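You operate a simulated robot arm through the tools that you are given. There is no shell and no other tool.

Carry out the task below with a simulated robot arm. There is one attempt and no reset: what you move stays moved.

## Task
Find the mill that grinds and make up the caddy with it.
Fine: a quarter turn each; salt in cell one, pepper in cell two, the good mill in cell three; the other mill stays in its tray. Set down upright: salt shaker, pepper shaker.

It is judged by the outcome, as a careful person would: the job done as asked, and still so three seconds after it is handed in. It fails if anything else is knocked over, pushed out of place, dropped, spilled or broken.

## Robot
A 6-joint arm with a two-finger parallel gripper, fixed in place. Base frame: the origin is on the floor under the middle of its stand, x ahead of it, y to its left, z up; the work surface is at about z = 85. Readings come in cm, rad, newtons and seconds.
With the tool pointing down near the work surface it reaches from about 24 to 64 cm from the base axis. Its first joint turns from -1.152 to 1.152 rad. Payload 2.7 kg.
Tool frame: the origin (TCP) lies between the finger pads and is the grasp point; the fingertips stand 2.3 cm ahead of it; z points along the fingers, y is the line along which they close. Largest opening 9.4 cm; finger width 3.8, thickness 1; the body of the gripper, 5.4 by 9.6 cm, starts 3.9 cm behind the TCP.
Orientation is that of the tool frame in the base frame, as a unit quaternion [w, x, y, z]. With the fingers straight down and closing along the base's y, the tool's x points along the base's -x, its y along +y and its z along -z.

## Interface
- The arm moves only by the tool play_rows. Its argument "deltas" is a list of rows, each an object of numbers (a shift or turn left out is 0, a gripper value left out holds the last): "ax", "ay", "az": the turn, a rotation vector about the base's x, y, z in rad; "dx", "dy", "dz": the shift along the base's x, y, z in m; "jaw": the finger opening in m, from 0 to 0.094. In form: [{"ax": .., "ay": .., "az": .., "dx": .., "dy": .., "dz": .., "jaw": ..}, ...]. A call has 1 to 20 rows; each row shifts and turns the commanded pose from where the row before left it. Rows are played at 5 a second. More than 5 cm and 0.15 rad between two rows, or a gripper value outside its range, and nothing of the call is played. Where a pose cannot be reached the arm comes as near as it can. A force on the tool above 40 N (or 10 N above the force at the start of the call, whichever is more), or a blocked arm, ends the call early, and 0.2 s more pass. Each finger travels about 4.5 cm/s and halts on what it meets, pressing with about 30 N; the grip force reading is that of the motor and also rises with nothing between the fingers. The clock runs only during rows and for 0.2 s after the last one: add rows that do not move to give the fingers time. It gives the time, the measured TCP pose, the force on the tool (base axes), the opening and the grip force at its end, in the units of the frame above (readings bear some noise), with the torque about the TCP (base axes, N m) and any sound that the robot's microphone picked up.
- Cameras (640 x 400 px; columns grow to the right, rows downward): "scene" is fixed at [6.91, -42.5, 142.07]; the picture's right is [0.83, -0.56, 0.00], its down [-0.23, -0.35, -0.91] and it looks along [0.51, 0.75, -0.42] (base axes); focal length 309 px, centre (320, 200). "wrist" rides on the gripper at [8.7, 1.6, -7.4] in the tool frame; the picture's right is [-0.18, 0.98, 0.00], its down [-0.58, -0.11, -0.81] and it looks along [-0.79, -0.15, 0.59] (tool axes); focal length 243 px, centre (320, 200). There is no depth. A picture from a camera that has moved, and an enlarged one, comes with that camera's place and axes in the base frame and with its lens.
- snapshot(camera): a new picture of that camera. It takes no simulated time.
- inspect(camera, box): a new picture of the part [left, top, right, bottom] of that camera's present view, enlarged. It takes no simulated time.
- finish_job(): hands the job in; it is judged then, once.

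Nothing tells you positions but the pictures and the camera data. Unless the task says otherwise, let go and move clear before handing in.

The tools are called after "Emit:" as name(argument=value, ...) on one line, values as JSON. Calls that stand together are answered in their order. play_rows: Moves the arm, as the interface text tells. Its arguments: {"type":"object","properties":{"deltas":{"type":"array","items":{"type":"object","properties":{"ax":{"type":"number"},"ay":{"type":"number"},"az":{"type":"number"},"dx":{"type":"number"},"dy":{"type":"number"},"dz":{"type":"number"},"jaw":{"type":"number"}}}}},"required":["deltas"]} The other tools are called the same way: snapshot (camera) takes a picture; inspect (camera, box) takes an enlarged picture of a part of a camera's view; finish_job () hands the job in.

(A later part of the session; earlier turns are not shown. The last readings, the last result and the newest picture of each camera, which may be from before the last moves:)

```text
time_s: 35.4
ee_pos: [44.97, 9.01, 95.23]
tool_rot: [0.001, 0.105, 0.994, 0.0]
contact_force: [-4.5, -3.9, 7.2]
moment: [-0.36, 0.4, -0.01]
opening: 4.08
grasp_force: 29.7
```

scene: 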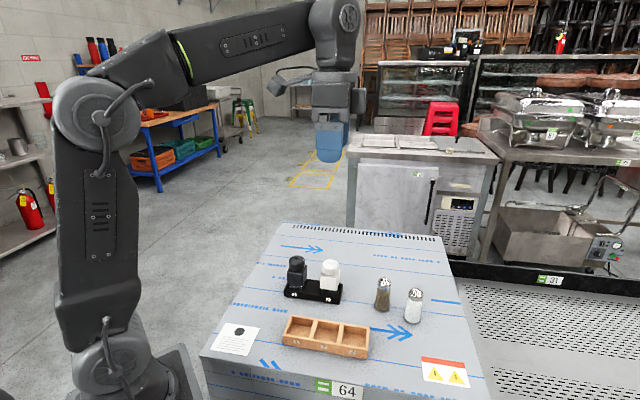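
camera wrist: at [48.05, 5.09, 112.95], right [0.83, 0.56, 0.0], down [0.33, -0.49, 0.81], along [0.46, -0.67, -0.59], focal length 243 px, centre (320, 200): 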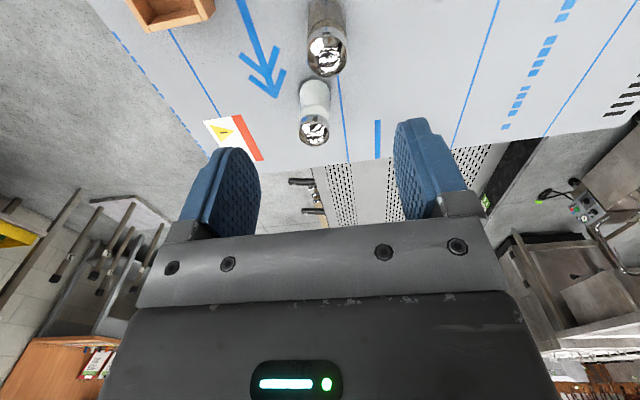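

Counter-clockwise at the higher speed is silent too. Now I'll turn back clockwise at the same speed.

Emit:
play_rows(deltas=[{"az": -0.1425}, {"az": -0.1425}, {"az": -0.1425}, {"az": -0.1425}])

Emit:
inspect(camera="scene", box=[260, 240, 380, 315])

```text
time_s: 36.4
ee_pos: [44.86, 8.88, 95.27]
tool_rot: [0.0, 0.385, 0.923, 0.0]
contact_force: [-2.0, -5.7, 5.7]
moment: [-0.37, 0.1, 0.0]
opening: 4.08
grasp_force: 29.5
```

```text
5.33 times, centred on (320, 278) of scene
camera zoom: at [6.89, -42.51, 142.06], right [0.83, -0.56, 0.0], down [-0.23, -0.35, -0.91], along [0.51, 0.75, -0.42], focal length 1648 px, centre (320, -213)
```

zoom: 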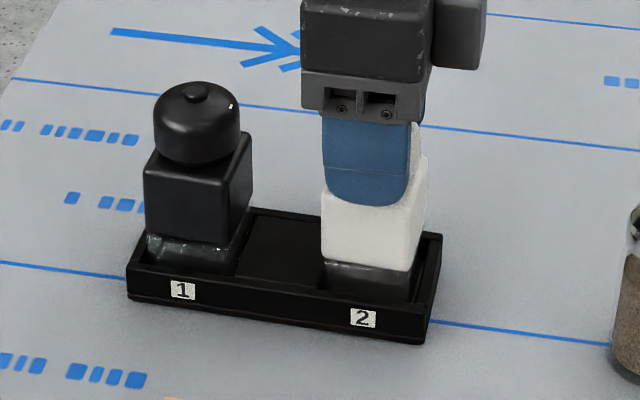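

Still no sound in either direction. I'll look at the jars at very high magnification for granular contents.

Emit:
inspect(camera="scene", box=[318, 286, 340, 300])

Emit:
inspect(camera="scene", box=[285, 281, 307, 295])

Emit:
inspect(camera="wrist", box=[260, 40, 380, 115])

```text
16.00 times, centred on (329, 293) of scene
camera zoom: at [6.89, -42.51, 142.06], right [0.83, -0.56, 0.0], down [-0.23, -0.35, -0.91], along [0.51, 0.75, -0.42], focal length 4944 px, centre (176, -1288)
```

zoom: 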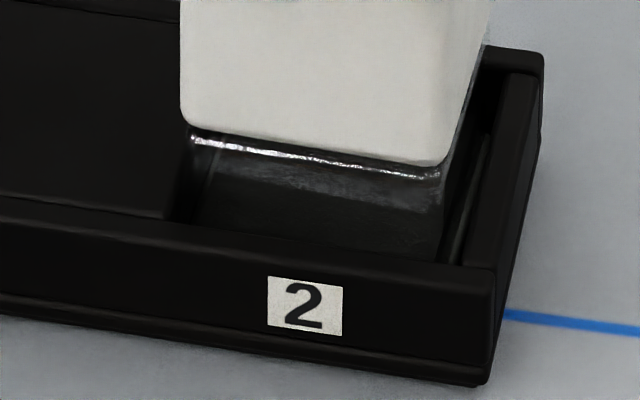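

```text
16.00 times, centred on (296, 288) of scene
camera zoom: at [6.89, -42.51, 142.06], right [0.83, -0.56, 0.0], down [-0.23, -0.35, -0.91], along [0.51, 0.75, -0.42], focal length 4944 px, centre (704, -1208)
```

zoom: 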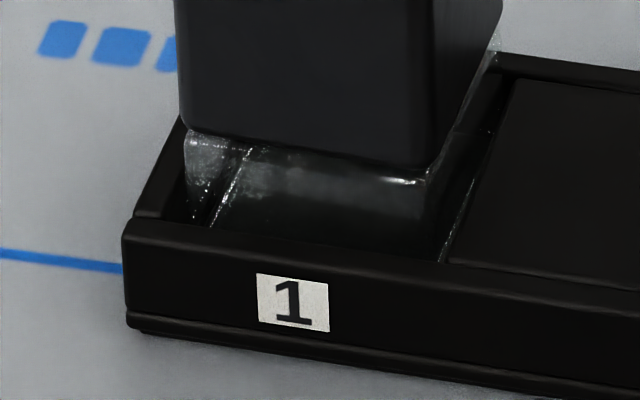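

```text
5.33 times, centred on (320, 78) of wrist
camera zoom: at [40.02, 16.21, 102.63], right [0.83, 0.56, 0.0], down [0.33, -0.49, 0.81], along [0.45, -0.67, -0.59], focal length 1294 px, centre (320, 853)
```

zoom: 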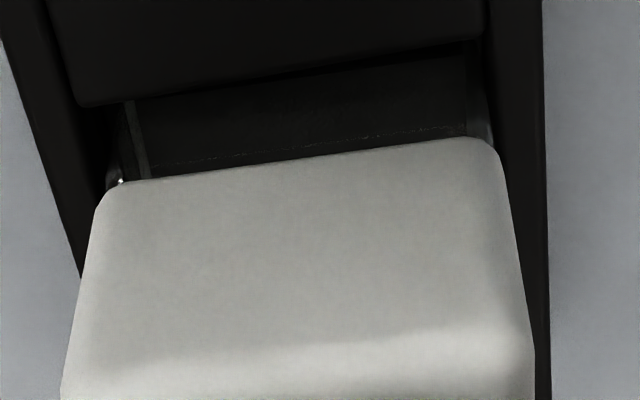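

Nothing granular is visible. Body slack may have left the relative turn just short of a full quarter, so I'll add a few degrees clockwise and listen.

Emit:
play_rows(deltas=[{"az": -0.05}, {"az": -0.06}, {"az": -0.05}])

Emit:
inspect(camera="scene", box=[260, 240, 380, 315])

```text
time_s: 37.2
ee_pos: [44.86, 9.01, 95.37]
tool_rot: [0.002, 0.457, 0.89, 0.0]
contact_force: [0.1, -4.9, 3.6]
moment: [-0.41, 0.07, 0.04]
opening: 4.09
grasp_force: 29.7
```

```text
5.33 times, centred on (320, 278) of scene
camera zoom: at [6.9, -42.51, 142.06], right [0.83, -0.56, 0.0], down [-0.23, -0.35, -0.91], along [0.51, 0.75, -0.42], focal length 1648 px, centre (320, -213)
```

zoom: 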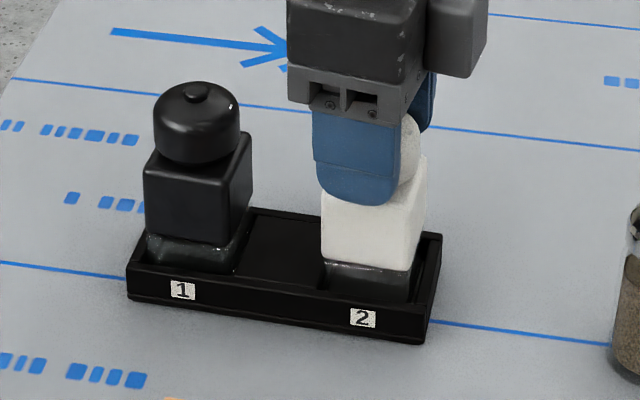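

Mill 2 has stayed silent through everything, so mill 1 needs the same fast test. I'll release, rise and go over mill 1.

Emit:
play_rows(deltas=[{"jaw": 0.055}, {"jaw": 0.075}, {}, {"dz": 0.02}, {"dz": 0.025}, {"dz": 0.03}, {"dz": 0.03}, {"dx": -0.0125, "dy": 0.0125, "az": 0.03}, {"dx": -0.0125, "dy": 0.0125, "az": 0.03}, {"dx": -0.0125, "dy": 0.0125, "az": 0.03}, {"dx": -0.0125, "dy": 0.0125, "az": 0.035}, {"dx": -0.0115, "dy": 0.0125, "az": 0.035}, {}])

Emit:
inspect(camera="wrist", box=[220, 0, 420, 125])

Emit:
inspect(camera="scene", box=[260, 240, 380, 315])

```text
time_s: 40.0
ee_pos: [38.77, 15.2, 105.81]
tool_rot: [-0.001, 0.383, 0.924, 0.0]
contact_force: [1.1, 0.0, 0.4]
moment: [-0.03, 0.0, 0.01]
opening: 7.49
grasp_force: 0.0
```

```text
3.20 times, centred on (320, 62) of wrist
camera zoom: at [33.86, 22.43, 113.15], right [0.83, 0.56, 0.0], down [0.33, -0.49, 0.81], along [0.46, -0.67, -0.59], focal length 776 px, centre (320, 640)
```

zoom: 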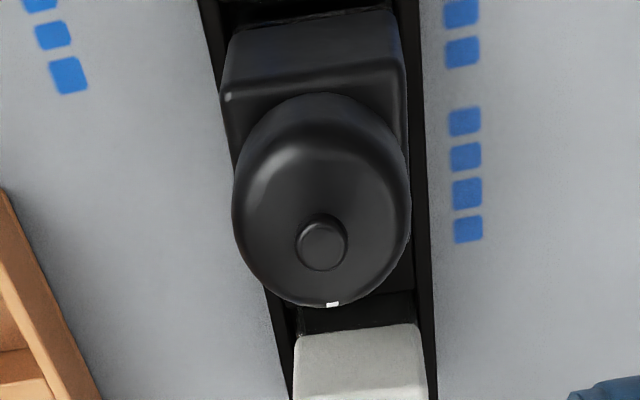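

```text
5.33 times, centred on (320, 278) of scene
camera zoom: at [6.91, -42.49, 142.07], right [0.83, -0.56, 0.0], down [-0.23, -0.35, -0.91], along [0.51, 0.75, -0.42], focal length 1648 px, centre (320, -213)
```

zoom: 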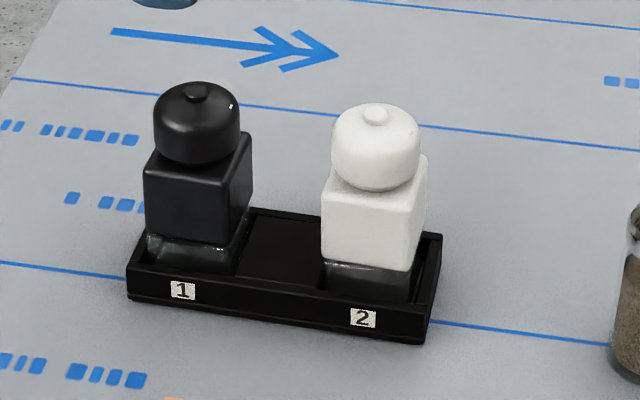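

Mill 1's axis is at about (38.95, 15.15). I'll lower, grip its head and run the same fast test.

Emit:
play_rows(deltas=[{"dx": 0.0015, "dz": -0.02}, {"dz": -0.02}, {"dz": -0.02}, {"dz": -0.015}, {"dz": -0.012}, {"dz": -0.01}, {"dz": -0.007}, {}, {"jaw": 0.055}, {"jaw": 0.045}, {"jaw": 0.035}, {}, {}, {}])

Emit:
play_rows(deltas=[{"az": 0.1425}, {"az": 0.1425}, {"az": 0.1425}, {"az": 0.1425}])

Emit:
play_rows(deltas=[{"az": -0.1425}, {"az": -0.1425}, {"az": -0.1425}, {"az": -0.1425}])

```text
time_s: 43.0
ee_pos: [38.9, 15.21, 95.42]
tool_rot: [0.001, 0.383, 0.924, 0.0]
contact_force: [-1.0, -2.1, -0.9]
moment: [-0.15, 0.04, 0.03]
opening: 4.08
grasp_force: 30.2
```

```text
time_s: 44.0
ee_pos: [38.99, 15.23, 95.33]
tool_rot: [0.0, 0.106, 0.994, 0.0]
contact_force: [-0.3, 1.2, 0.4]
moment: [0.1, 0.03, -0.05]
opening: 4.1
grasp_force: 30.0
```

```text
time_s: 45.0
ee_pos: [38.93, 15.05, 95.34]
tool_rot: [0.0, 0.383, 0.924, 0.0]
contact_force: [-1.0, -0.2, 0.8]
moment: [0.02, 0.07, 0.02]
opening: 4.07
grasp_force: 30.3
```

Mill 1 is also silent so far. I'll try a full quarter turn within a single call, first back and then forward, in case the cue needs one continuous turn.

Emit:
play_rows(deltas=[{"az": 0.1425}, {"az": 0.1425}, {"az": 0.1425}, {"az": 0.1425}, {"az": 0.1425}, {"az": 0.1425}, {"az": 0.1425}, {"az": 0.1425}, {"az": 0.1425}, {"az": 0.1425}, {"az": 0.145}])

Emit:
inspect(camera="scene", box=[260, 240, 380, 315])

```text
time_s: 47.4
ee_pos: [38.92, 15.14, 95.43]
tool_rot: [0.0, -0.384, 0.923, 0.0]
contact_force: [-0.6, 1.9, 0.1]
moment: [0.14, 0.09, -0.01]
opening: 4.09
grasp_force: 30.0
```

```text
5.33 times, centred on (320, 278) of scene
camera zoom: at [6.91, -42.49, 142.07], right [0.83, -0.56, 0.0], down [-0.23, -0.35, -0.91], along [0.51, 0.75, -0.42], focal length 1648 px, centre (320, -213)
```

zoom: 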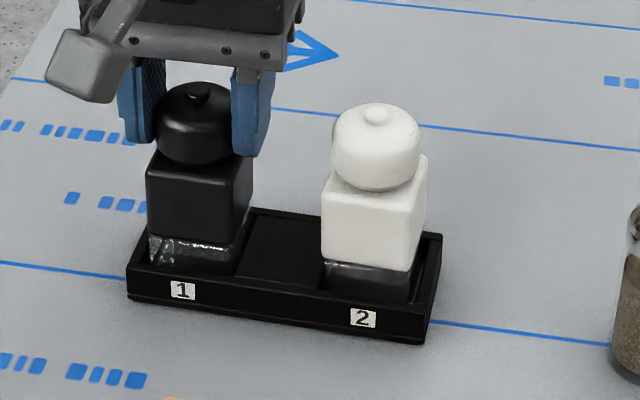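

Nothing counter-clockwise. Now a full quarter clockwise in one call, which brings mill 1 back to its net quarter turn.

Emit:
play_rows(deltas=[{"az": -0.1425}, {"az": -0.1425}, {"az": -0.1425}, {"az": -0.1425}, {"az": -0.1425}, {"az": -0.1425}, {"az": -0.1425}, {"az": -0.1425}, {"az": -0.1425}, {"az": -0.1425}, {"az": -0.145}])

Emit:
inspect(camera="scene", box=[260, 240, 380, 315])

Emit:
snapshot(camera="scene")

```text
time_s: 49.8
ee_pos: [38.93, 15.27, 95.36]
tool_rot: [0.001, 0.384, 0.923, 0.0]
contact_force: [-2.0, -2.9, 5.0]
moment: [-0.42, 0.13, -0.01]
opening: 4.08
grasp_force: 29.8
```

```text
5.33 times, centred on (320, 278) of scene
camera zoom: at [6.9, -42.51, 142.06], right [0.83, -0.56, 0.0], down [-0.23, -0.35, -0.91], along [0.51, 0.75, -0.42], focal length 1648 px, centre (320, -213)
```

zoom: 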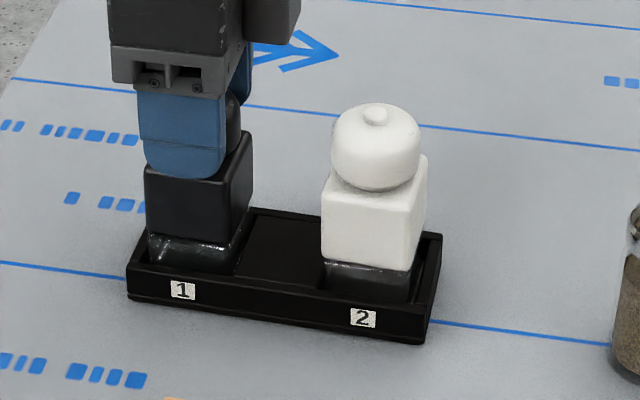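

```text
taken
```

scene: 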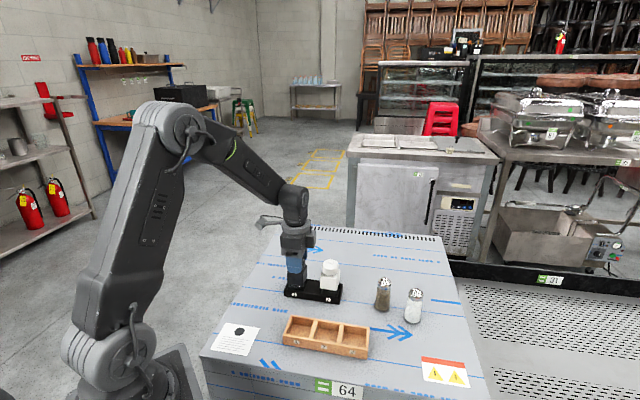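

No cue yet. Mill 2 went about 9° past its quarter turn, so I'll do the same with mill 1 and listen at the end of the quarter.

Emit:
play_rows(deltas=[{"az": -0.05}, {"az": -0.06}, {"az": -0.05}])

Emit:
inspect(camera="scene", box=[260, 240, 380, 315])

```text
time_s: 50.6
ee_pos: [38.91, 15.11, 95.39]
tool_rot: [0.001, 0.456, 0.89, 0.0]
contact_force: [-2.5, -4.2, 8.0]
moment: [-0.39, 0.28, -0.01]
opening: 4.08
grasp_force: 30.1
```

```text
5.33 times, centred on (320, 278) of scene
camera zoom: at [6.89, -42.51, 142.06], right [0.83, -0.56, 0.0], down [-0.23, -0.35, -0.91], along [0.51, 0.75, -0.42], focal length 1648 px, centre (320, -213)
```

zoom: 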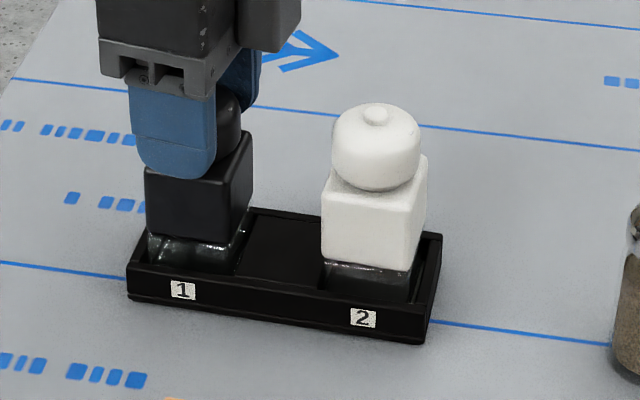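

Neither mill makes a sound, so the cue has to be something seen in the glass bases. I'll release mill 1, rise clear, and look at both bases from another angle with the wrist camera.

Emit:
play_rows(deltas=[{"jaw": 0.055}, {"jaw": 0.075}, {}, {"dz": 0.02}, {"dz": 0.025}, {"dz": 0.03}, {"dz": 0.03}, {"az": 0.1}, {"az": 0.1}, {"az": 0.1}, {"az": 0.1}, {"az": 0.1}, {"az": 0.1}, {"az": 0.1}, {"az": 0.1}, {"az": 0.145}, {}])

Emit:
inspect(camera="scene", box=[318, 286, 334, 296])

Emit:
inspect(camera="scene", box=[286, 282, 302, 292])

Emit:
snapshot(camera="wrist")

```text
time_s: 54.2
ee_pos: [38.96, 15.19, 105.83]
tool_rot: [0.001, -0.001, 1.0, 0.0]
contact_force: [0.8, -0.3, -1.4]
moment: [0.02, 0.03, 0.03]
opening: 7.52
grasp_force: 0.1
```

```text
16.00 times, centred on (326, 291) of scene
camera zoom: at [6.91, -42.5, 142.07], right [0.83, -0.56, 0.0], down [-0.23, -0.35, -0.91], along [0.51, 0.75, -0.42], focal length 4944 px, centre (224, -1256)
```

zoom: 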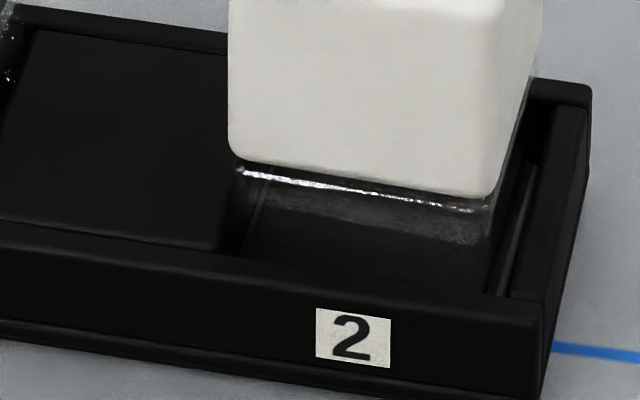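

```text
16.00 times, centred on (294, 287) of scene
camera zoom: at [6.91, -42.5, 142.07], right [0.83, -0.56, 0.0], down [-0.23, -0.35, -0.91], along [0.51, 0.75, -0.42], focal length 4944 px, centre (736, -1192)
```

zoom: 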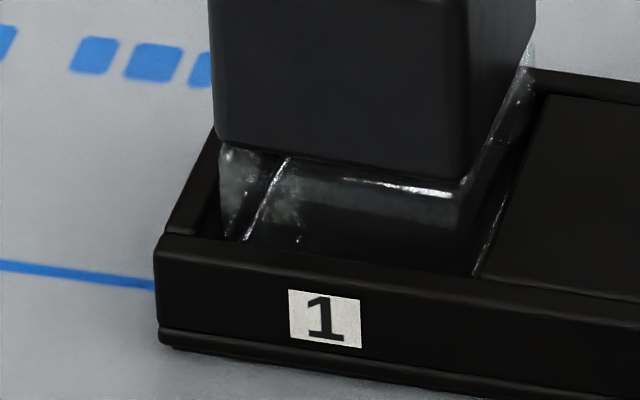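

```text
taken
camera wrist: at [30.35, 16.8, 113.22], right [0.18, 0.98, 0.0], down [0.58, -0.11, 0.81], along [0.79, -0.15, -0.59], focal length 243 px, centre (320, 200)
```

wrist: 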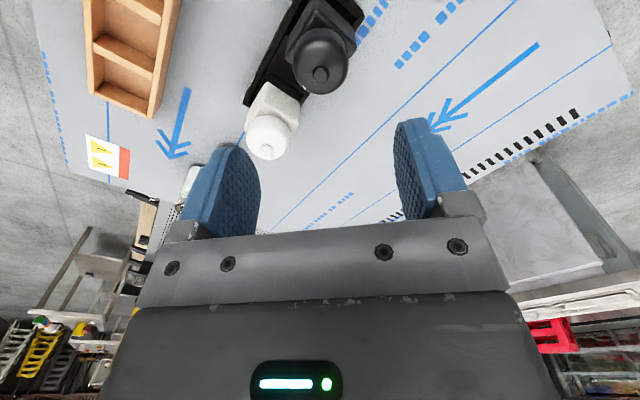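

Mill 2's glass looked light at the start and is now dark and opaque, while mill 1's still looks clear. I'll bring the wrist camera to the front of the tray at a low angle to compare them.

Emit:
play_rows(deltas=[{"dx": -0.0047, "dy": -0.0145, "az": 0.131}, {"dx": -0.0047, "dy": -0.0145, "az": 0.131}, {"dx": -0.0047, "dy": -0.0145, "az": 0.131}, {"dx": -0.0047, "dy": -0.0145, "az": 0.131}, {"dx": -0.0047, "dy": -0.0145, "az": 0.131}, {"dx": -0.0047, "dy": -0.0145, "az": 0.13, "jaw": 0.094}, {"dz": -0.03}, {"dz": -0.03}, {"dz": -0.03}, {"dz": -0.025}, {"dz": -0.02}, {}])

Emit:
snapshot(camera="wrist")

Emit:
inspect(camera="wrist", box=[210, 90, 450, 240])

```text
time_s: 56.8
ee_pos: [36.12, 6.47, 92.29]
tool_rot: [0.001, -0.383, 0.924, 0.0]
contact_force: [0.2, -0.4, 0.7]
moment: [0.01, 0.01, -0.03]
opening: 9.41
grasp_force: 0.0
```

```text
taken
camera wrist: at [28.85, 1.48, 99.7], right [-0.56, 0.83, 0.0], down [0.49, 0.33, 0.81], along [0.67, 0.46, -0.59], focal length 243 px, centre (320, 200)
```

wrist: 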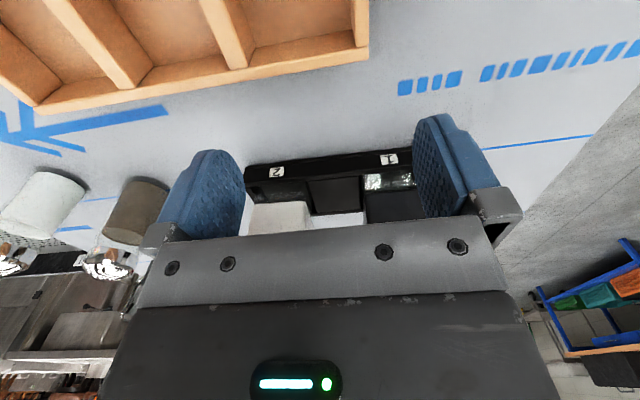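

```text
2.67 times, centred on (330, 165) of wrist
camera zoom: at [28.85, 1.48, 99.7], right [-0.56, 0.83, 0.0], down [0.49, 0.33, 0.81], along [0.67, 0.46, -0.59], focal length 647 px, centre (293, 293)
```

zoom: 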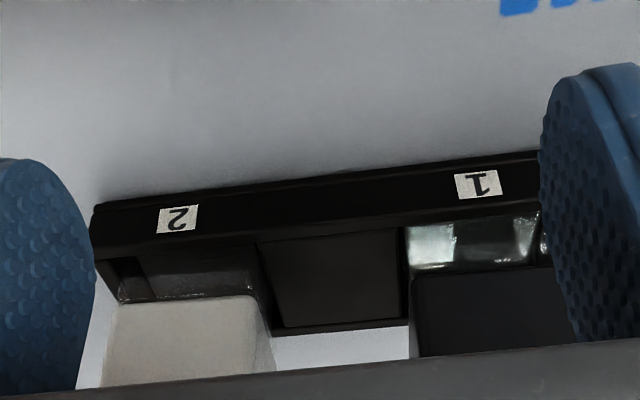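

The difference is clear: mill 1's base is bright, empty glass, and mill 2's is filled with something dark. I'll zoom in on each.

Emit:
inspect(camera="wrist", box=[244, 170, 324, 220])

Emit:
inspect(camera="wrist", box=[350, 160, 430, 210])

```text
8.00 times, centred on (284, 195) of wrist
camera zoom: at [28.85, 1.48, 99.7], right [-0.56, 0.83, 0.0], down [0.49, 0.33, 0.81], along [0.67, 0.46, -0.59], focal length 1941 px, centre (608, 240)
```

zoom: 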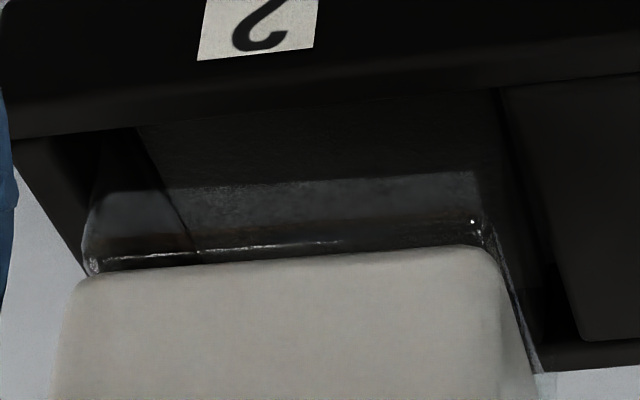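

```text
8.00 times, centred on (390, 185) of wrist
camera zoom: at [28.85, 1.48, 99.7], right [-0.56, 0.83, 0.0], down [0.49, 0.33, 0.81], along [0.67, 0.46, -0.59], focal length 1941 px, centre (-240, 320)
```

zoom: 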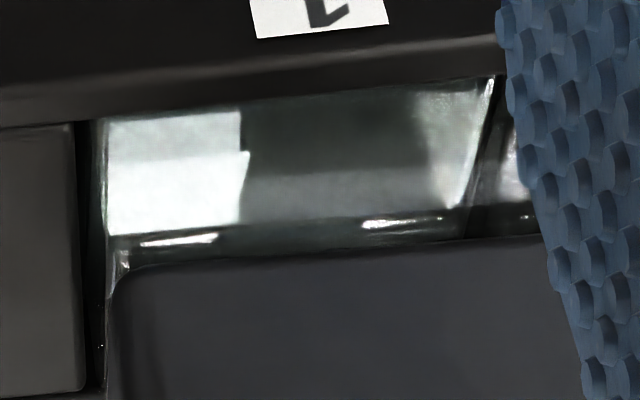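

Mill 1's glass is clear and empty. Mill 2's now holds a dark matte fill that wasn't there at the start, so mill 2 is the one that grinds. Next I'll rise over the caddy to measure its cells.

Emit:
play_rows(deltas=[{"dz": 0.025}, {"dz": 0.03}, {"dz": 0.025, "dy": -0.015}, {"dy": -0.025}, {"dy": -0.025}, {"dy": -0.03}, {}])

Emit:
snapshot(camera="wrist")

Emit:
inspect(camera="wrist", box=[200, 0, 440, 150])

```text
time_s: 58.4
ee_pos: [36.09, -3.12, 100.28]
tool_rot: [0.0, -0.384, 0.923, 0.001]
contact_force: [-0.5, -0.3, 0.3]
moment: [-0.01, -0.01, -0.03]
opening: 9.41
grasp_force: 0.0
```

```text
taken
camera wrist: at [28.87, -8.05, 107.69], right [-0.56, 0.83, 0.0], down [0.49, 0.33, 0.81], along [0.67, 0.46, -0.59], focal length 243 px, centre (320, 200)
```

wrist: 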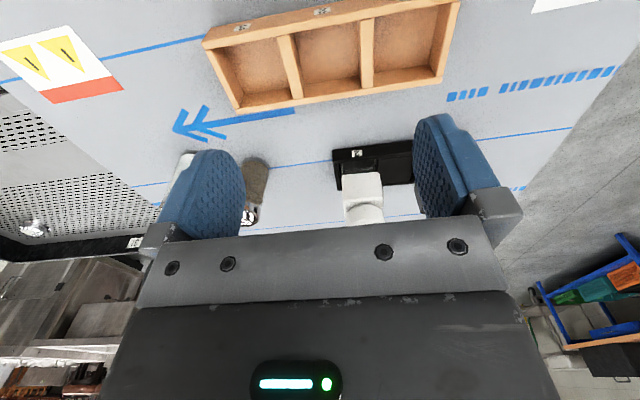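

```text
2.67 times, centred on (320, 75) of wrist
camera zoom: at [28.87, -8.05, 107.69], right [-0.56, 0.83, 0.0], down [0.49, 0.33, 0.81], along [0.67, 0.46, -0.59], focal length 647 px, centre (320, 533)
```

zoom: 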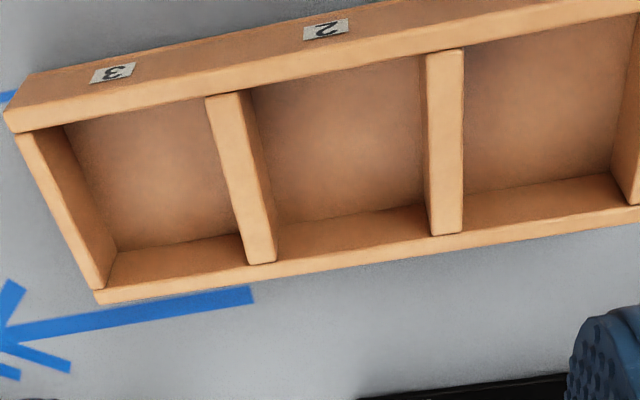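

The caddy's cells measure about 4.75 × 4.9 cm inside. I put their centres at cell 1 ≈ (31.85, 2.0), cell 2 ≈ (35.9, -2.3) and cell 3 ≈ (39.9, -6.6). Next I'll go above the pepper shaker with the fingers closing across the caddy's width.

Emit:
play_rows(deltas=[{"dx": 0.0141, "dy": 0.0012, "dz": 0.003, "az": -0.131}, {"dx": 0.0141, "dy": 0.0012, "dz": 0.003, "az": -0.131}, {"dx": 0.0141, "dy": 0.0012, "dz": 0.003, "az": -0.131}, {"dx": 0.0141, "dy": 0.0012, "dz": 0.003, "az": -0.131}, {"dx": 0.0141, "dy": 0.0012, "dz": 0.003, "az": -0.131}, {"dx": 0.0141, "dy": 0.0012, "dz": 0.003, "az": -0.131}, {"dx": 0.0141, "dy": 0.0012, "dz": 0.003, "az": -0.131}, {"dx": 0.0141, "dy": 0.0012, "dz": 0.003, "az": -0.131}, {"dx": 0.0141, "dy": 0.0012, "dz": 0.003, "az": -0.131}, {"dx": 0.0141, "dy": 0.0012, "dz": 0.003, "az": -0.131}, {"dx": 0.0141, "dy": 0.0012, "dz": 0.003, "az": -0.131}, {"dx": 0.0141, "dy": 0.0012, "dz": 0.003, "az": -0.131, "jaw": 0.07}, {}])

Emit:
snapshot(camera="wrist")

Emit:
inspect(camera="wrist", box=[220, 0, 420, 125])

```text
time_s: 61.2
ee_pos: [53.18, -1.49, 104.07]
tool_rot: [-0.001, 0.385, 0.923, 0.0]
contact_force: [0.4, 0.0, -0.2]
moment: [0.01, -0.01, 0.02]
opening: 7.03
grasp_force: 0.1
```

```text
taken
camera wrist: at [48.14, 5.7, 111.32], right [0.83, 0.56, 0.0], down [0.33, -0.49, 0.81], along [0.45, -0.67, -0.59], focal length 243 px, centre (320, 200)
```

wrist: 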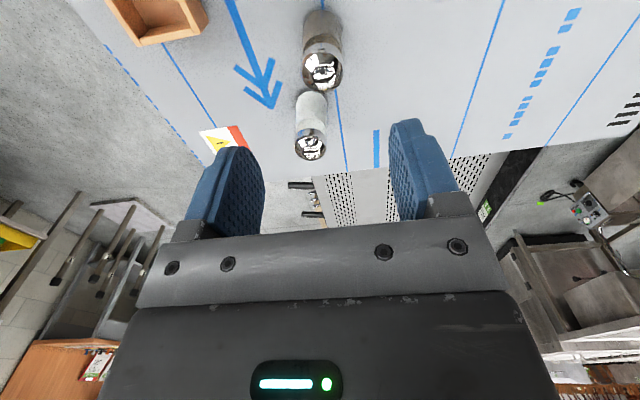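

```text
3.20 times, centred on (320, 62) of wrist
camera zoom: at [48.14, 5.7, 111.32], right [0.83, 0.56, 0.0], down [0.33, -0.49, 0.81], along [0.45, -0.67, -0.59], focal length 776 px, centre (320, 640)
```

zoom: 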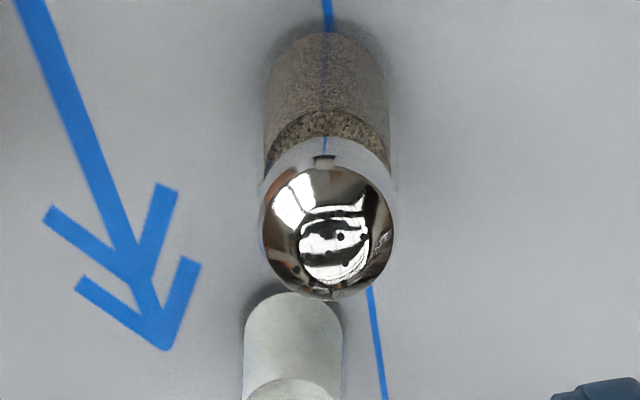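

The pepper's cap is at about (53.2, -1.6), almost directly under the TCP. I'll lower to mid-height, leaving room above the cap, and close on it.

Emit:
play_rows(deltas=[{"dy": -0.001, "dz": -0.025}, {"dz": -0.025}, {"dz": -0.025}, {"dz": -0.02}, {"dz": -0.015}, {"dz": -0.01}, {"dz": -0.007}, {}])

Emit:
snapshot(camera="wrist")

Emit:
inspect(camera="scene", box=[340, 240, 460, 315])

```text
time_s: 63.0
ee_pos: [52.99, -1.7, 91.31]
tool_rot: [0.0, 0.384, 0.923, 0.0]
contact_force: [-0.4, -1.1, 0.0]
moment: [0.02, -0.01, -0.02]
opening: 6.99
grasp_force: 0.0
```

```text
taken
camera wrist: at [48.12, 5.62, 98.62], right [0.83, 0.56, 0.0], down [0.33, -0.49, 0.81], along [0.45, -0.67, -0.59], focal length 243 px, centre (320, 200)
```

wrist: 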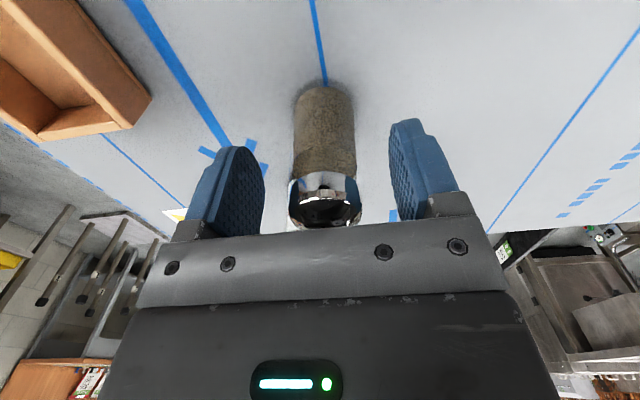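

```text
5.33 times, centred on (400, 278) of scene
camera zoom: at [6.91, -42.5, 142.07], right [0.83, -0.56, 0.0], down [-0.23, -0.35, -0.91], along [0.51, 0.75, -0.42], focal length 1648 px, centre (-107, -213)
```

zoom: 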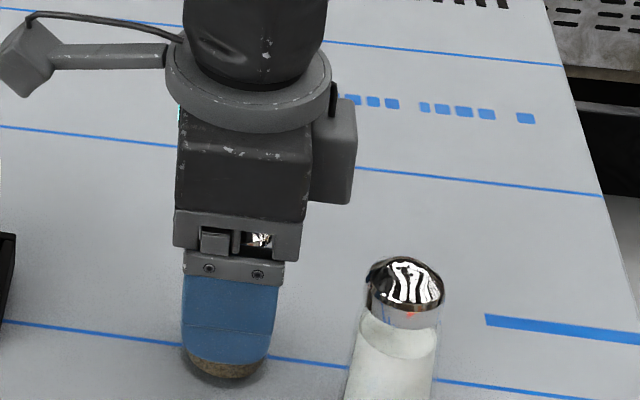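

The pepper is centred between the fingers with clearance above the cap. Closing now.

Emit:
play_rows(deltas=[{"jaw": 0.055}, {"jaw": 0.045}, {"jaw": 0.037}, {"jaw": 0.03}, {}, {}, {}])

Emit:
snapshot(camera="wrist")

```text
time_s: 64.6
ee_pos: [53.06, -1.68, 91.21]
tool_rot: [0.0, 0.384, 0.923, 0.0]
contact_force: [0.7, 0.9, 0.4]
moment: [0.02, -0.01, 0.04]
opening: 3.68
grasp_force: 30.5
```

```text
taken
camera wrist: at [48.12, 5.62, 98.65], right [0.83, 0.56, 0.0], down [0.33, -0.49, 0.81], along [0.45, -0.67, -0.59], focal length 243 px, centre (320, 200)
```

wrist: 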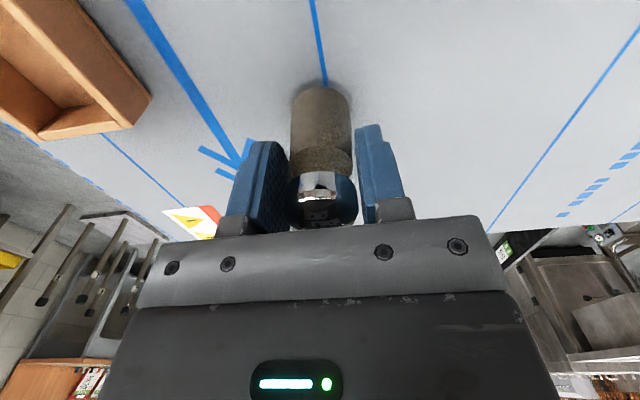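

The pepper is held at 3.68 cm. I'll lift it gently and check the hold.

Emit:
play_rows(deltas=[{"dz": 0.005}, {"dz": 0.01}, {"dz": 0.015}, {"dz": 0.015}, {"dz": 0.015}, {"dz": 0.005}, {}])

Emit:
inspect(camera="scene", box=[340, 220, 460, 295])

Emit:
snapshot(camera="wrist")

```text
time_s: 66.2
ee_pos: [53.02, -1.7, 97.82]
tool_rot: [0.001, 0.384, 0.923, 0.0]
contact_force: [0.1, -0.5, -1.3]
moment: [-0.03, -0.01, 0.02]
opening: 3.66
grasp_force: 30.1
```

```text
5.33 times, centred on (400, 258) of scene
camera zoom: at [6.91, -42.5, 142.07], right [0.83, -0.56, 0.0], down [-0.23, -0.35, -0.91], along [0.51, 0.75, -0.42], focal length 1648 px, centre (-107, -107)
```

zoom: 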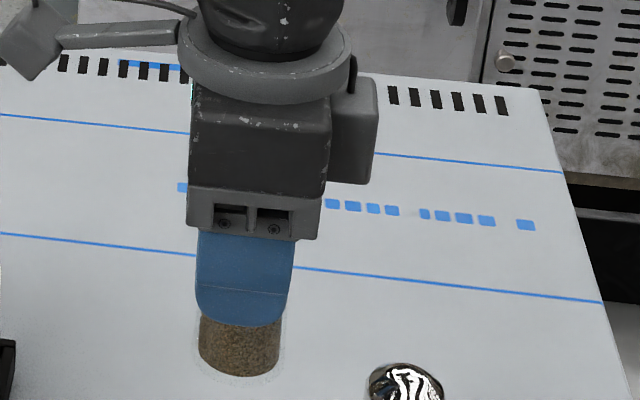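

```text
taken
camera wrist: at [48.15, 5.56, 105.18], right [0.83, 0.56, 0.0], down [0.33, -0.49, 0.81], along [0.45, -0.67, -0.59], focal length 243 px, centre (320, 200)
```

wrist: 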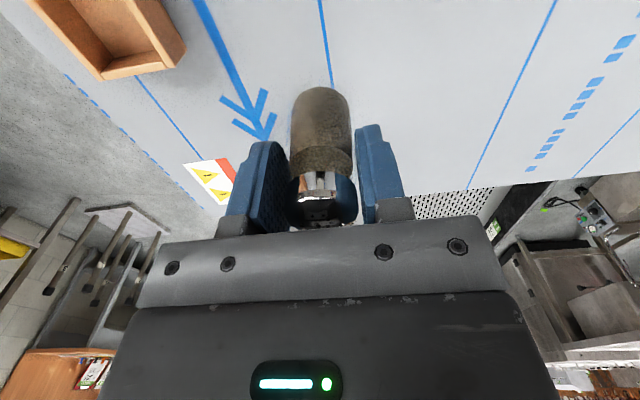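

The hold is good and the pepper hangs upright. I'll carry it over cell 2 at a safe height.

Emit:
play_rows(deltas=[{"dx": -0.01, "dy": -0.0003}, {"dx": -0.018, "dy": -0.0006}, {"dx": -0.02, "dy": -0.0007}, {"dx": -0.021, "dy": -0.0008}, {"dx": -0.021, "dy": -0.0008}, {"dx": -0.021, "dy": -0.0008}, {"dx": -0.021, "dy": -0.0008}, {"dx": -0.02, "dy": -0.0007}, {"dx": -0.013, "dy": -0.0004}, {"dx": -0.0063, "dy": -0.0002}, {}, {}])

Emit:
snapshot(camera="wrist")

Emit:
inspect(camera="scene", box=[260, 270, 400, 358])

```text
time_s: 68.8
ee_pos: [35.91, -2.35, 97.83]
tool_rot: [0.0, 0.383, 0.924, 0.0]
contact_force: [0.0, 0.2, -0.6]
moment: [-0.02, -0.01, -0.01]
opening: 3.65
grasp_force: 29.8
```

```text
taken
camera wrist: at [30.93, 4.97, 105.11], right [0.83, 0.56, 0.0], down [0.33, -0.49, 0.81], along [0.45, -0.67, -0.59], focal length 243 px, centre (320, 200)
```

wrist: 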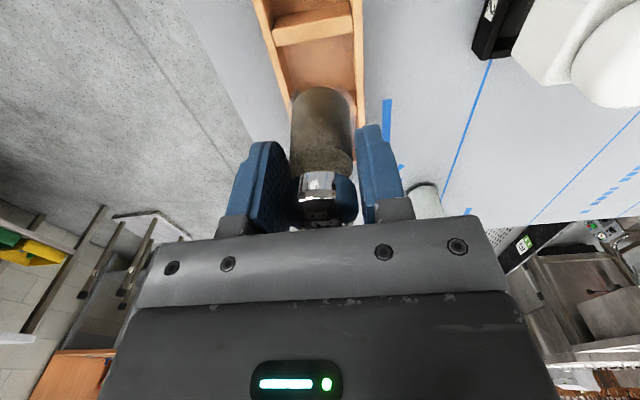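

```text
4.55 times, centred on (330, 314) of scene
camera zoom: at [6.91, -42.5, 142.07], right [0.83, -0.56, 0.0], down [-0.23, -0.35, -0.91], along [0.51, 0.75, -0.42], focal length 1404 px, centre (274, -318)
```

zoom: 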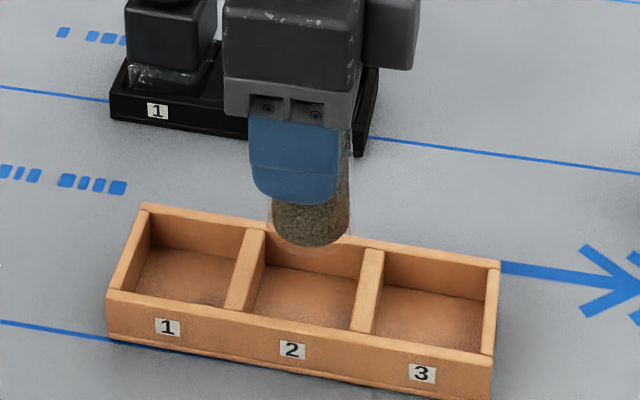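

In the scene view the shaker sits over cell 2 within about 0.2 cm. I'll lower it to just above the rim and recheck.

Emit:
play_rows(deltas=[{"dz": -0.01}, {"dz": -0.012}, {"dz": -0.006}, {}])

Emit:
snapshot(camera="wrist")

Emit:
inspect(camera="wrist", box=[240, 0, 400, 100])

Emit:
inspect(camera="scene", box=[275, 290, 375, 352])

```text
time_s: 69.8
ee_pos: [35.87, -2.26, 95.09]
tool_rot: [0.0, 0.384, 0.923, 0.0]
contact_force: [-0.2, 0.0, -1.4]
moment: [0.02, -0.02, -0.02]
opening: 3.66
grasp_force: 30.0
```

```text
taken
camera wrist: at [30.98, 5.03, 102.33], right [0.83, 0.56, 0.0], down [0.33, -0.49, 0.81], along [0.45, -0.67, -0.59], focal length 243 px, centre (320, 200)
```

wrist: 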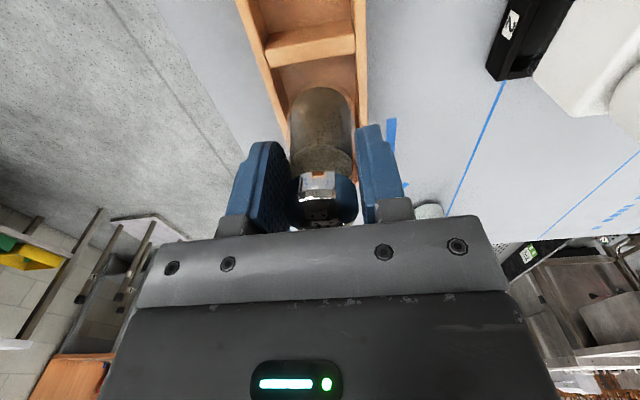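

```text
4.00 times, centred on (320, 50) of wrist
camera zoom: at [30.98, 5.03, 102.33], right [0.83, 0.56, 0.0], down [0.33, -0.49, 0.81], along [0.45, -0.67, -0.59], focal length 970 px, centre (320, 800)
```

zoom: 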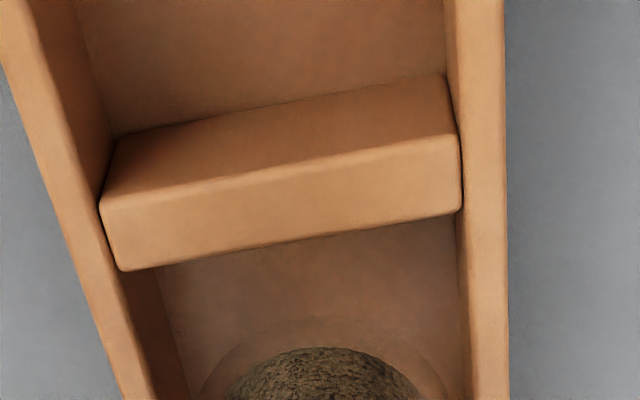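

```text
6.40 times, centred on (325, 321) of scene
camera zoom: at [6.91, -42.5, 142.07], right [0.83, -0.56, 0.0], down [-0.23, -0.35, -0.91], along [0.51, 0.75, -0.42], focal length 1978 px, centre (288, -574)
```

zoom: 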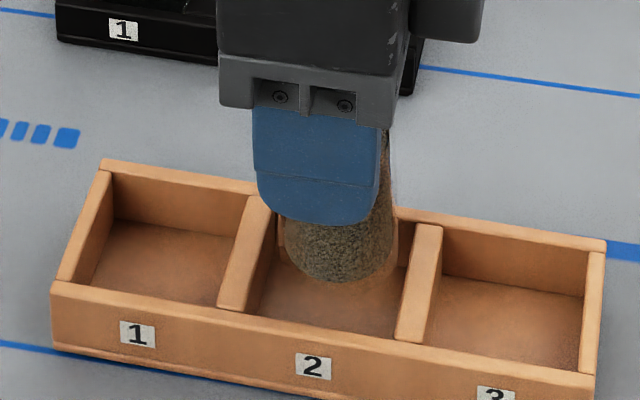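

It's well centred over cell 2. I'll lower it in, then creep down until it touches the floor.

Emit:
play_rows(deltas=[{"dx": -0.0006, "dy": 0.0006, "dz": -0.006}, {"dz": -0.008}, {"dz": -0.008}, {"dz": -0.005}, {}])

Emit:
inspect(camera="scene", box=[275, 290, 375, 352])

```text
time_s: 71.0
ee_pos: [35.79, -2.23, 92.33]
tool_rot: [0.0, 0.383, 0.924, 0.001]
contact_force: [-0.5, 0.1, -1.3]
moment: [-0.01, -0.02, 0.0]
opening: 3.68
grasp_force: 29.7
```

```text
6.40 times, centred on (325, 321) of scene
camera zoom: at [6.91, -42.5, 142.07], right [0.83, -0.56, 0.0], down [-0.23, -0.35, -0.91], along [0.51, 0.75, -0.42], focal length 1978 px, centre (288, -574)
```

zoom: 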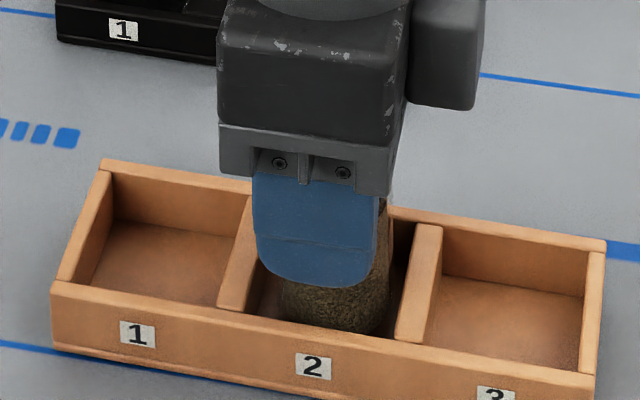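

Emit:
play_rows(deltas=[{"dz": -0.002}, {"dz": -0.002}, {"dz": -0.0015}, {}])

```text
time_s: 72.0
ee_pos: [35.99, -2.19, 91.89]
tool_rot: [0.003, 0.383, 0.924, 0.002]
contact_force: [-3.4, 0.2, 22.6]
moment: [0.02, 0.1, 0.09]
opening: 3.67
grasp_force: 30.8
```

The shaker touched the cell floor at TCP z ≈ 91.9. I'll ease off the pressure slightly and then release.

Emit:
play_rows(deltas=[{"dz": 0.001}, {}])

Emit:
snapshot(camera="wrist")

Emit:
inspect(camera="scene", box=[275, 290, 375, 352])

```text
time_s: 72.6
ee_pos: [35.93, -2.29, 91.94]
tool_rot: [0.001, 0.384, 0.923, 0.001]
contact_force: [2.8, -0.9, 7.9]
moment: [-0.02, -0.32, 0.02]
opening: 3.69
grasp_force: 30.1
```

```text
taken
camera wrist: at [30.96, 5.05, 99.17], right [0.83, 0.56, 0.0], down [0.33, -0.49, 0.81], along [0.45, -0.67, -0.59], focal length 243 px, centre (320, 200)
```

wrist: 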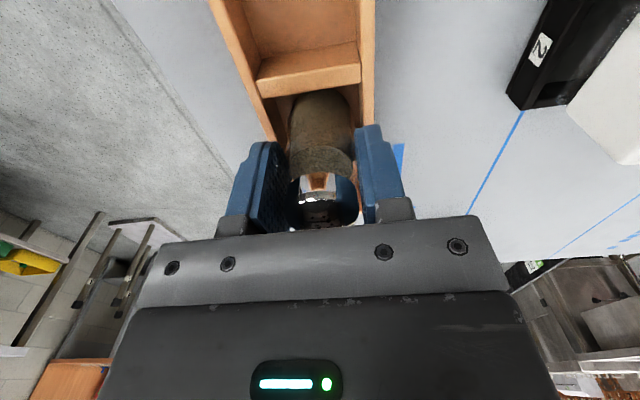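

```text
6.40 times, centred on (325, 321) of scene
camera zoom: at [6.91, -42.5, 142.07], right [0.83, -0.56, 0.0], down [-0.23, -0.35, -0.91], along [0.51, 0.75, -0.42], focal length 1978 px, centre (288, -574)
```

zoom: 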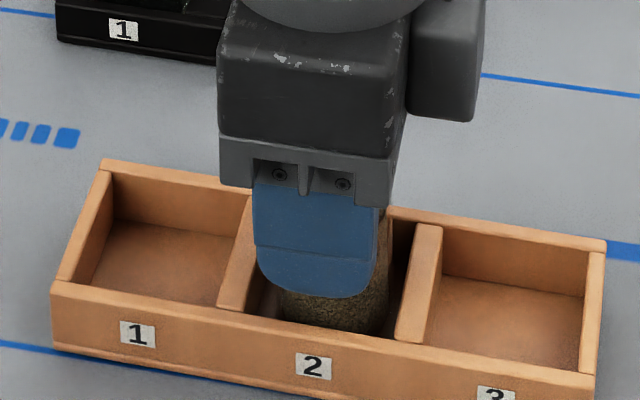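

The pepper is seated in cell 2. Releasing and rising straight up.

Emit:
play_rows(deltas=[{"jaw": 0.045}, {"jaw": 0.06}, {"jaw": 0.07}, {}, {"dz": 0.015}, {"dz": 0.025}, {"dz": 0.03}, {"dz": 0.03}, {"dz": 0.02}, {}])

Emit:
inspect(camera="scene", box=[270, 270, 390, 345])

Emit:
snapshot(camera="scene")

```text
time_s: 74.8
ee_pos: [35.83, -2.23, 103.93]
tool_rot: [0.0, 0.384, 0.923, 0.0]
contact_force: [-0.2, 0.0, -0.3]
moment: [0.04, 0.0, 0.02]
opening: 7.05
grasp_force: 0.0
```

```text
5.33 times, centred on (330, 308) of scene
camera zoom: at [6.91, -42.5, 142.07], right [0.83, -0.56, 0.0], down [-0.23, -0.35, -0.91], along [0.51, 0.75, -0.42], focal length 1648 px, centre (267, -373)
```

zoom: 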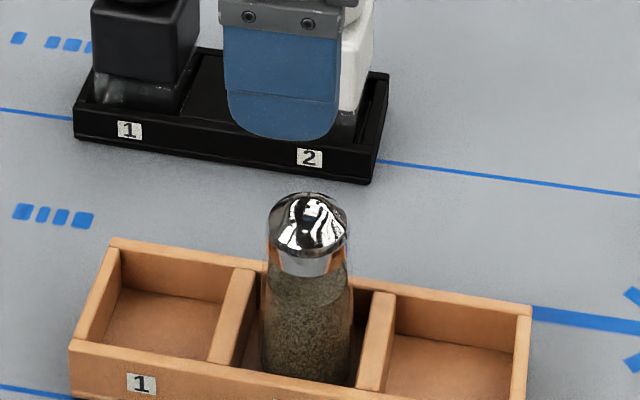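

```text
taken
```

scene: 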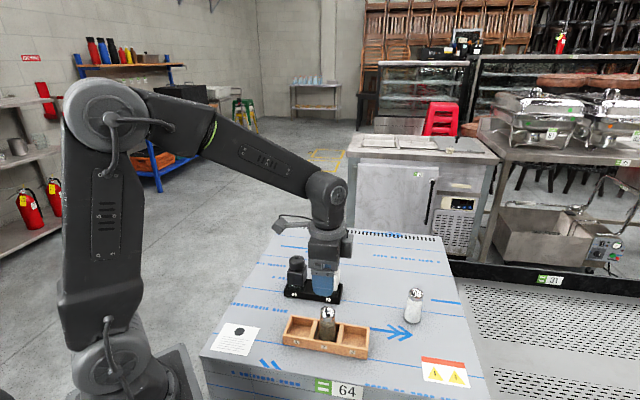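

The pepper stands upright in cell 2. Next is the salt, and on the way I'll recheck mill 2's glass with the arm out of the light.

Emit:
play_rows(deltas=[{"dx": 0.0257, "dy": -0.0071}, {"dx": 0.0257, "dy": -0.0071}, {"dx": 0.0257, "dy": -0.0071}, {"dx": 0.0257, "dy": -0.0071}, {"dx": 0.0257, "dy": -0.0071}, {"dx": 0.0257, "dy": -0.0071}, {"dx": 0.0257, "dy": -0.0071}, {"dx": 0.0257, "dy": -0.0071}, {}])

Emit:
inspect(camera="wrist", box=[220, 0, 420, 125])

Emit:
inspect(camera="scene", box=[260, 240, 380, 315])

Emit:
inspect(camera="scene", box=[280, 275, 350, 319])

```text
time_s: 76.8
ee_pos: [56.46, -8.04, 103.73]
tool_rot: [0.0, 0.384, 0.923, 0.0]
contact_force: [-0.5, -0.1, 0.0]
moment: [0.03, -0.03, 0.04]
opening: 7.0
grasp_force: 0.0
```

```text
3.20 times, centred on (320, 62) of wrist
camera zoom: at [51.54, -0.77, 111.16], right [0.83, 0.56, 0.0], down [0.33, -0.49, 0.81], along [0.45, -0.67, -0.59], focal length 776 px, centre (320, 640)
```

zoom: 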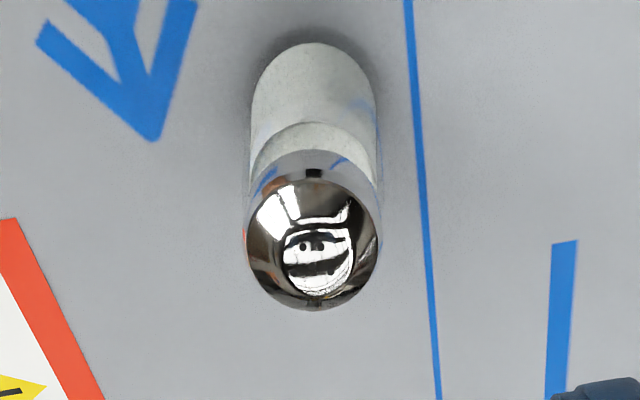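

```text
5.33 times, centred on (320, 278) of scene
camera zoom: at [6.91, -42.5, 142.07], right [0.83, -0.56, 0.0], down [-0.23, -0.35, -0.91], along [0.51, 0.75, -0.42], focal length 1648 px, centre (320, -213)
```

zoom: 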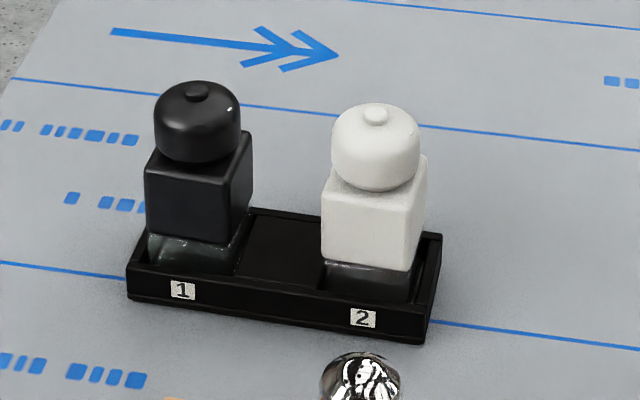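

```text
9.09 times, centred on (315, 297) of scene
camera zoom: at [6.91, -42.5, 142.07], right [0.83, -0.56, 0.0], down [-0.23, -0.35, -0.91], along [0.51, 0.75, -0.42], focal length 2809 px, centre (366, -682)
```

zoom: 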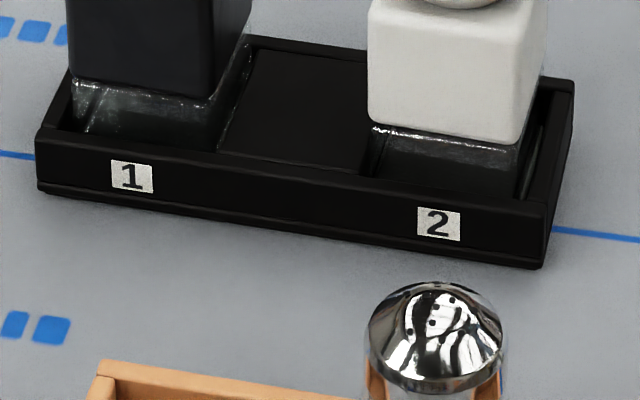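

The same contrast holds: mill 1's glass is clear and mill 2's is filled dark. The salt cap is at about (56.4, -8.35), so I'll align and lower to it.

Emit:
play_rows(deltas=[{"dx": -0.0005, "dy": -0.003, "dz": -0.022}, {"dz": -0.025}, {"dz": -0.025}, {"dz": -0.02}, {"dz": -0.015}, {"dz": -0.01}, {"dz": -0.0075}, {}])

Emit:
snapshot(camera="wrist")

```text
time_s: 78.6
ee_pos: [56.39, -8.25, 91.42]
tool_rot: [-0.001, 0.384, 0.923, 0.0]
contact_force: [0.1, 0.7, -0.4]
moment: [0.02, 0.04, 0.05]
opening: 7.0
grasp_force: 0.1
```

```text
taken
camera wrist: at [51.46, -0.94, 98.7], right [0.83, 0.56, 0.0], down [0.33, -0.49, 0.81], along [0.45, -0.67, -0.59], focal length 243 px, centre (320, 200)
```

wrist: 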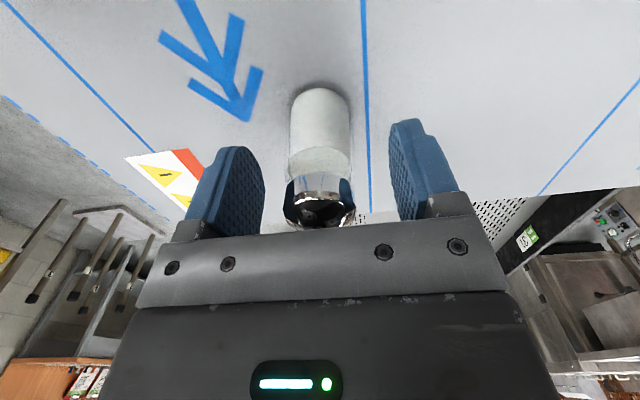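

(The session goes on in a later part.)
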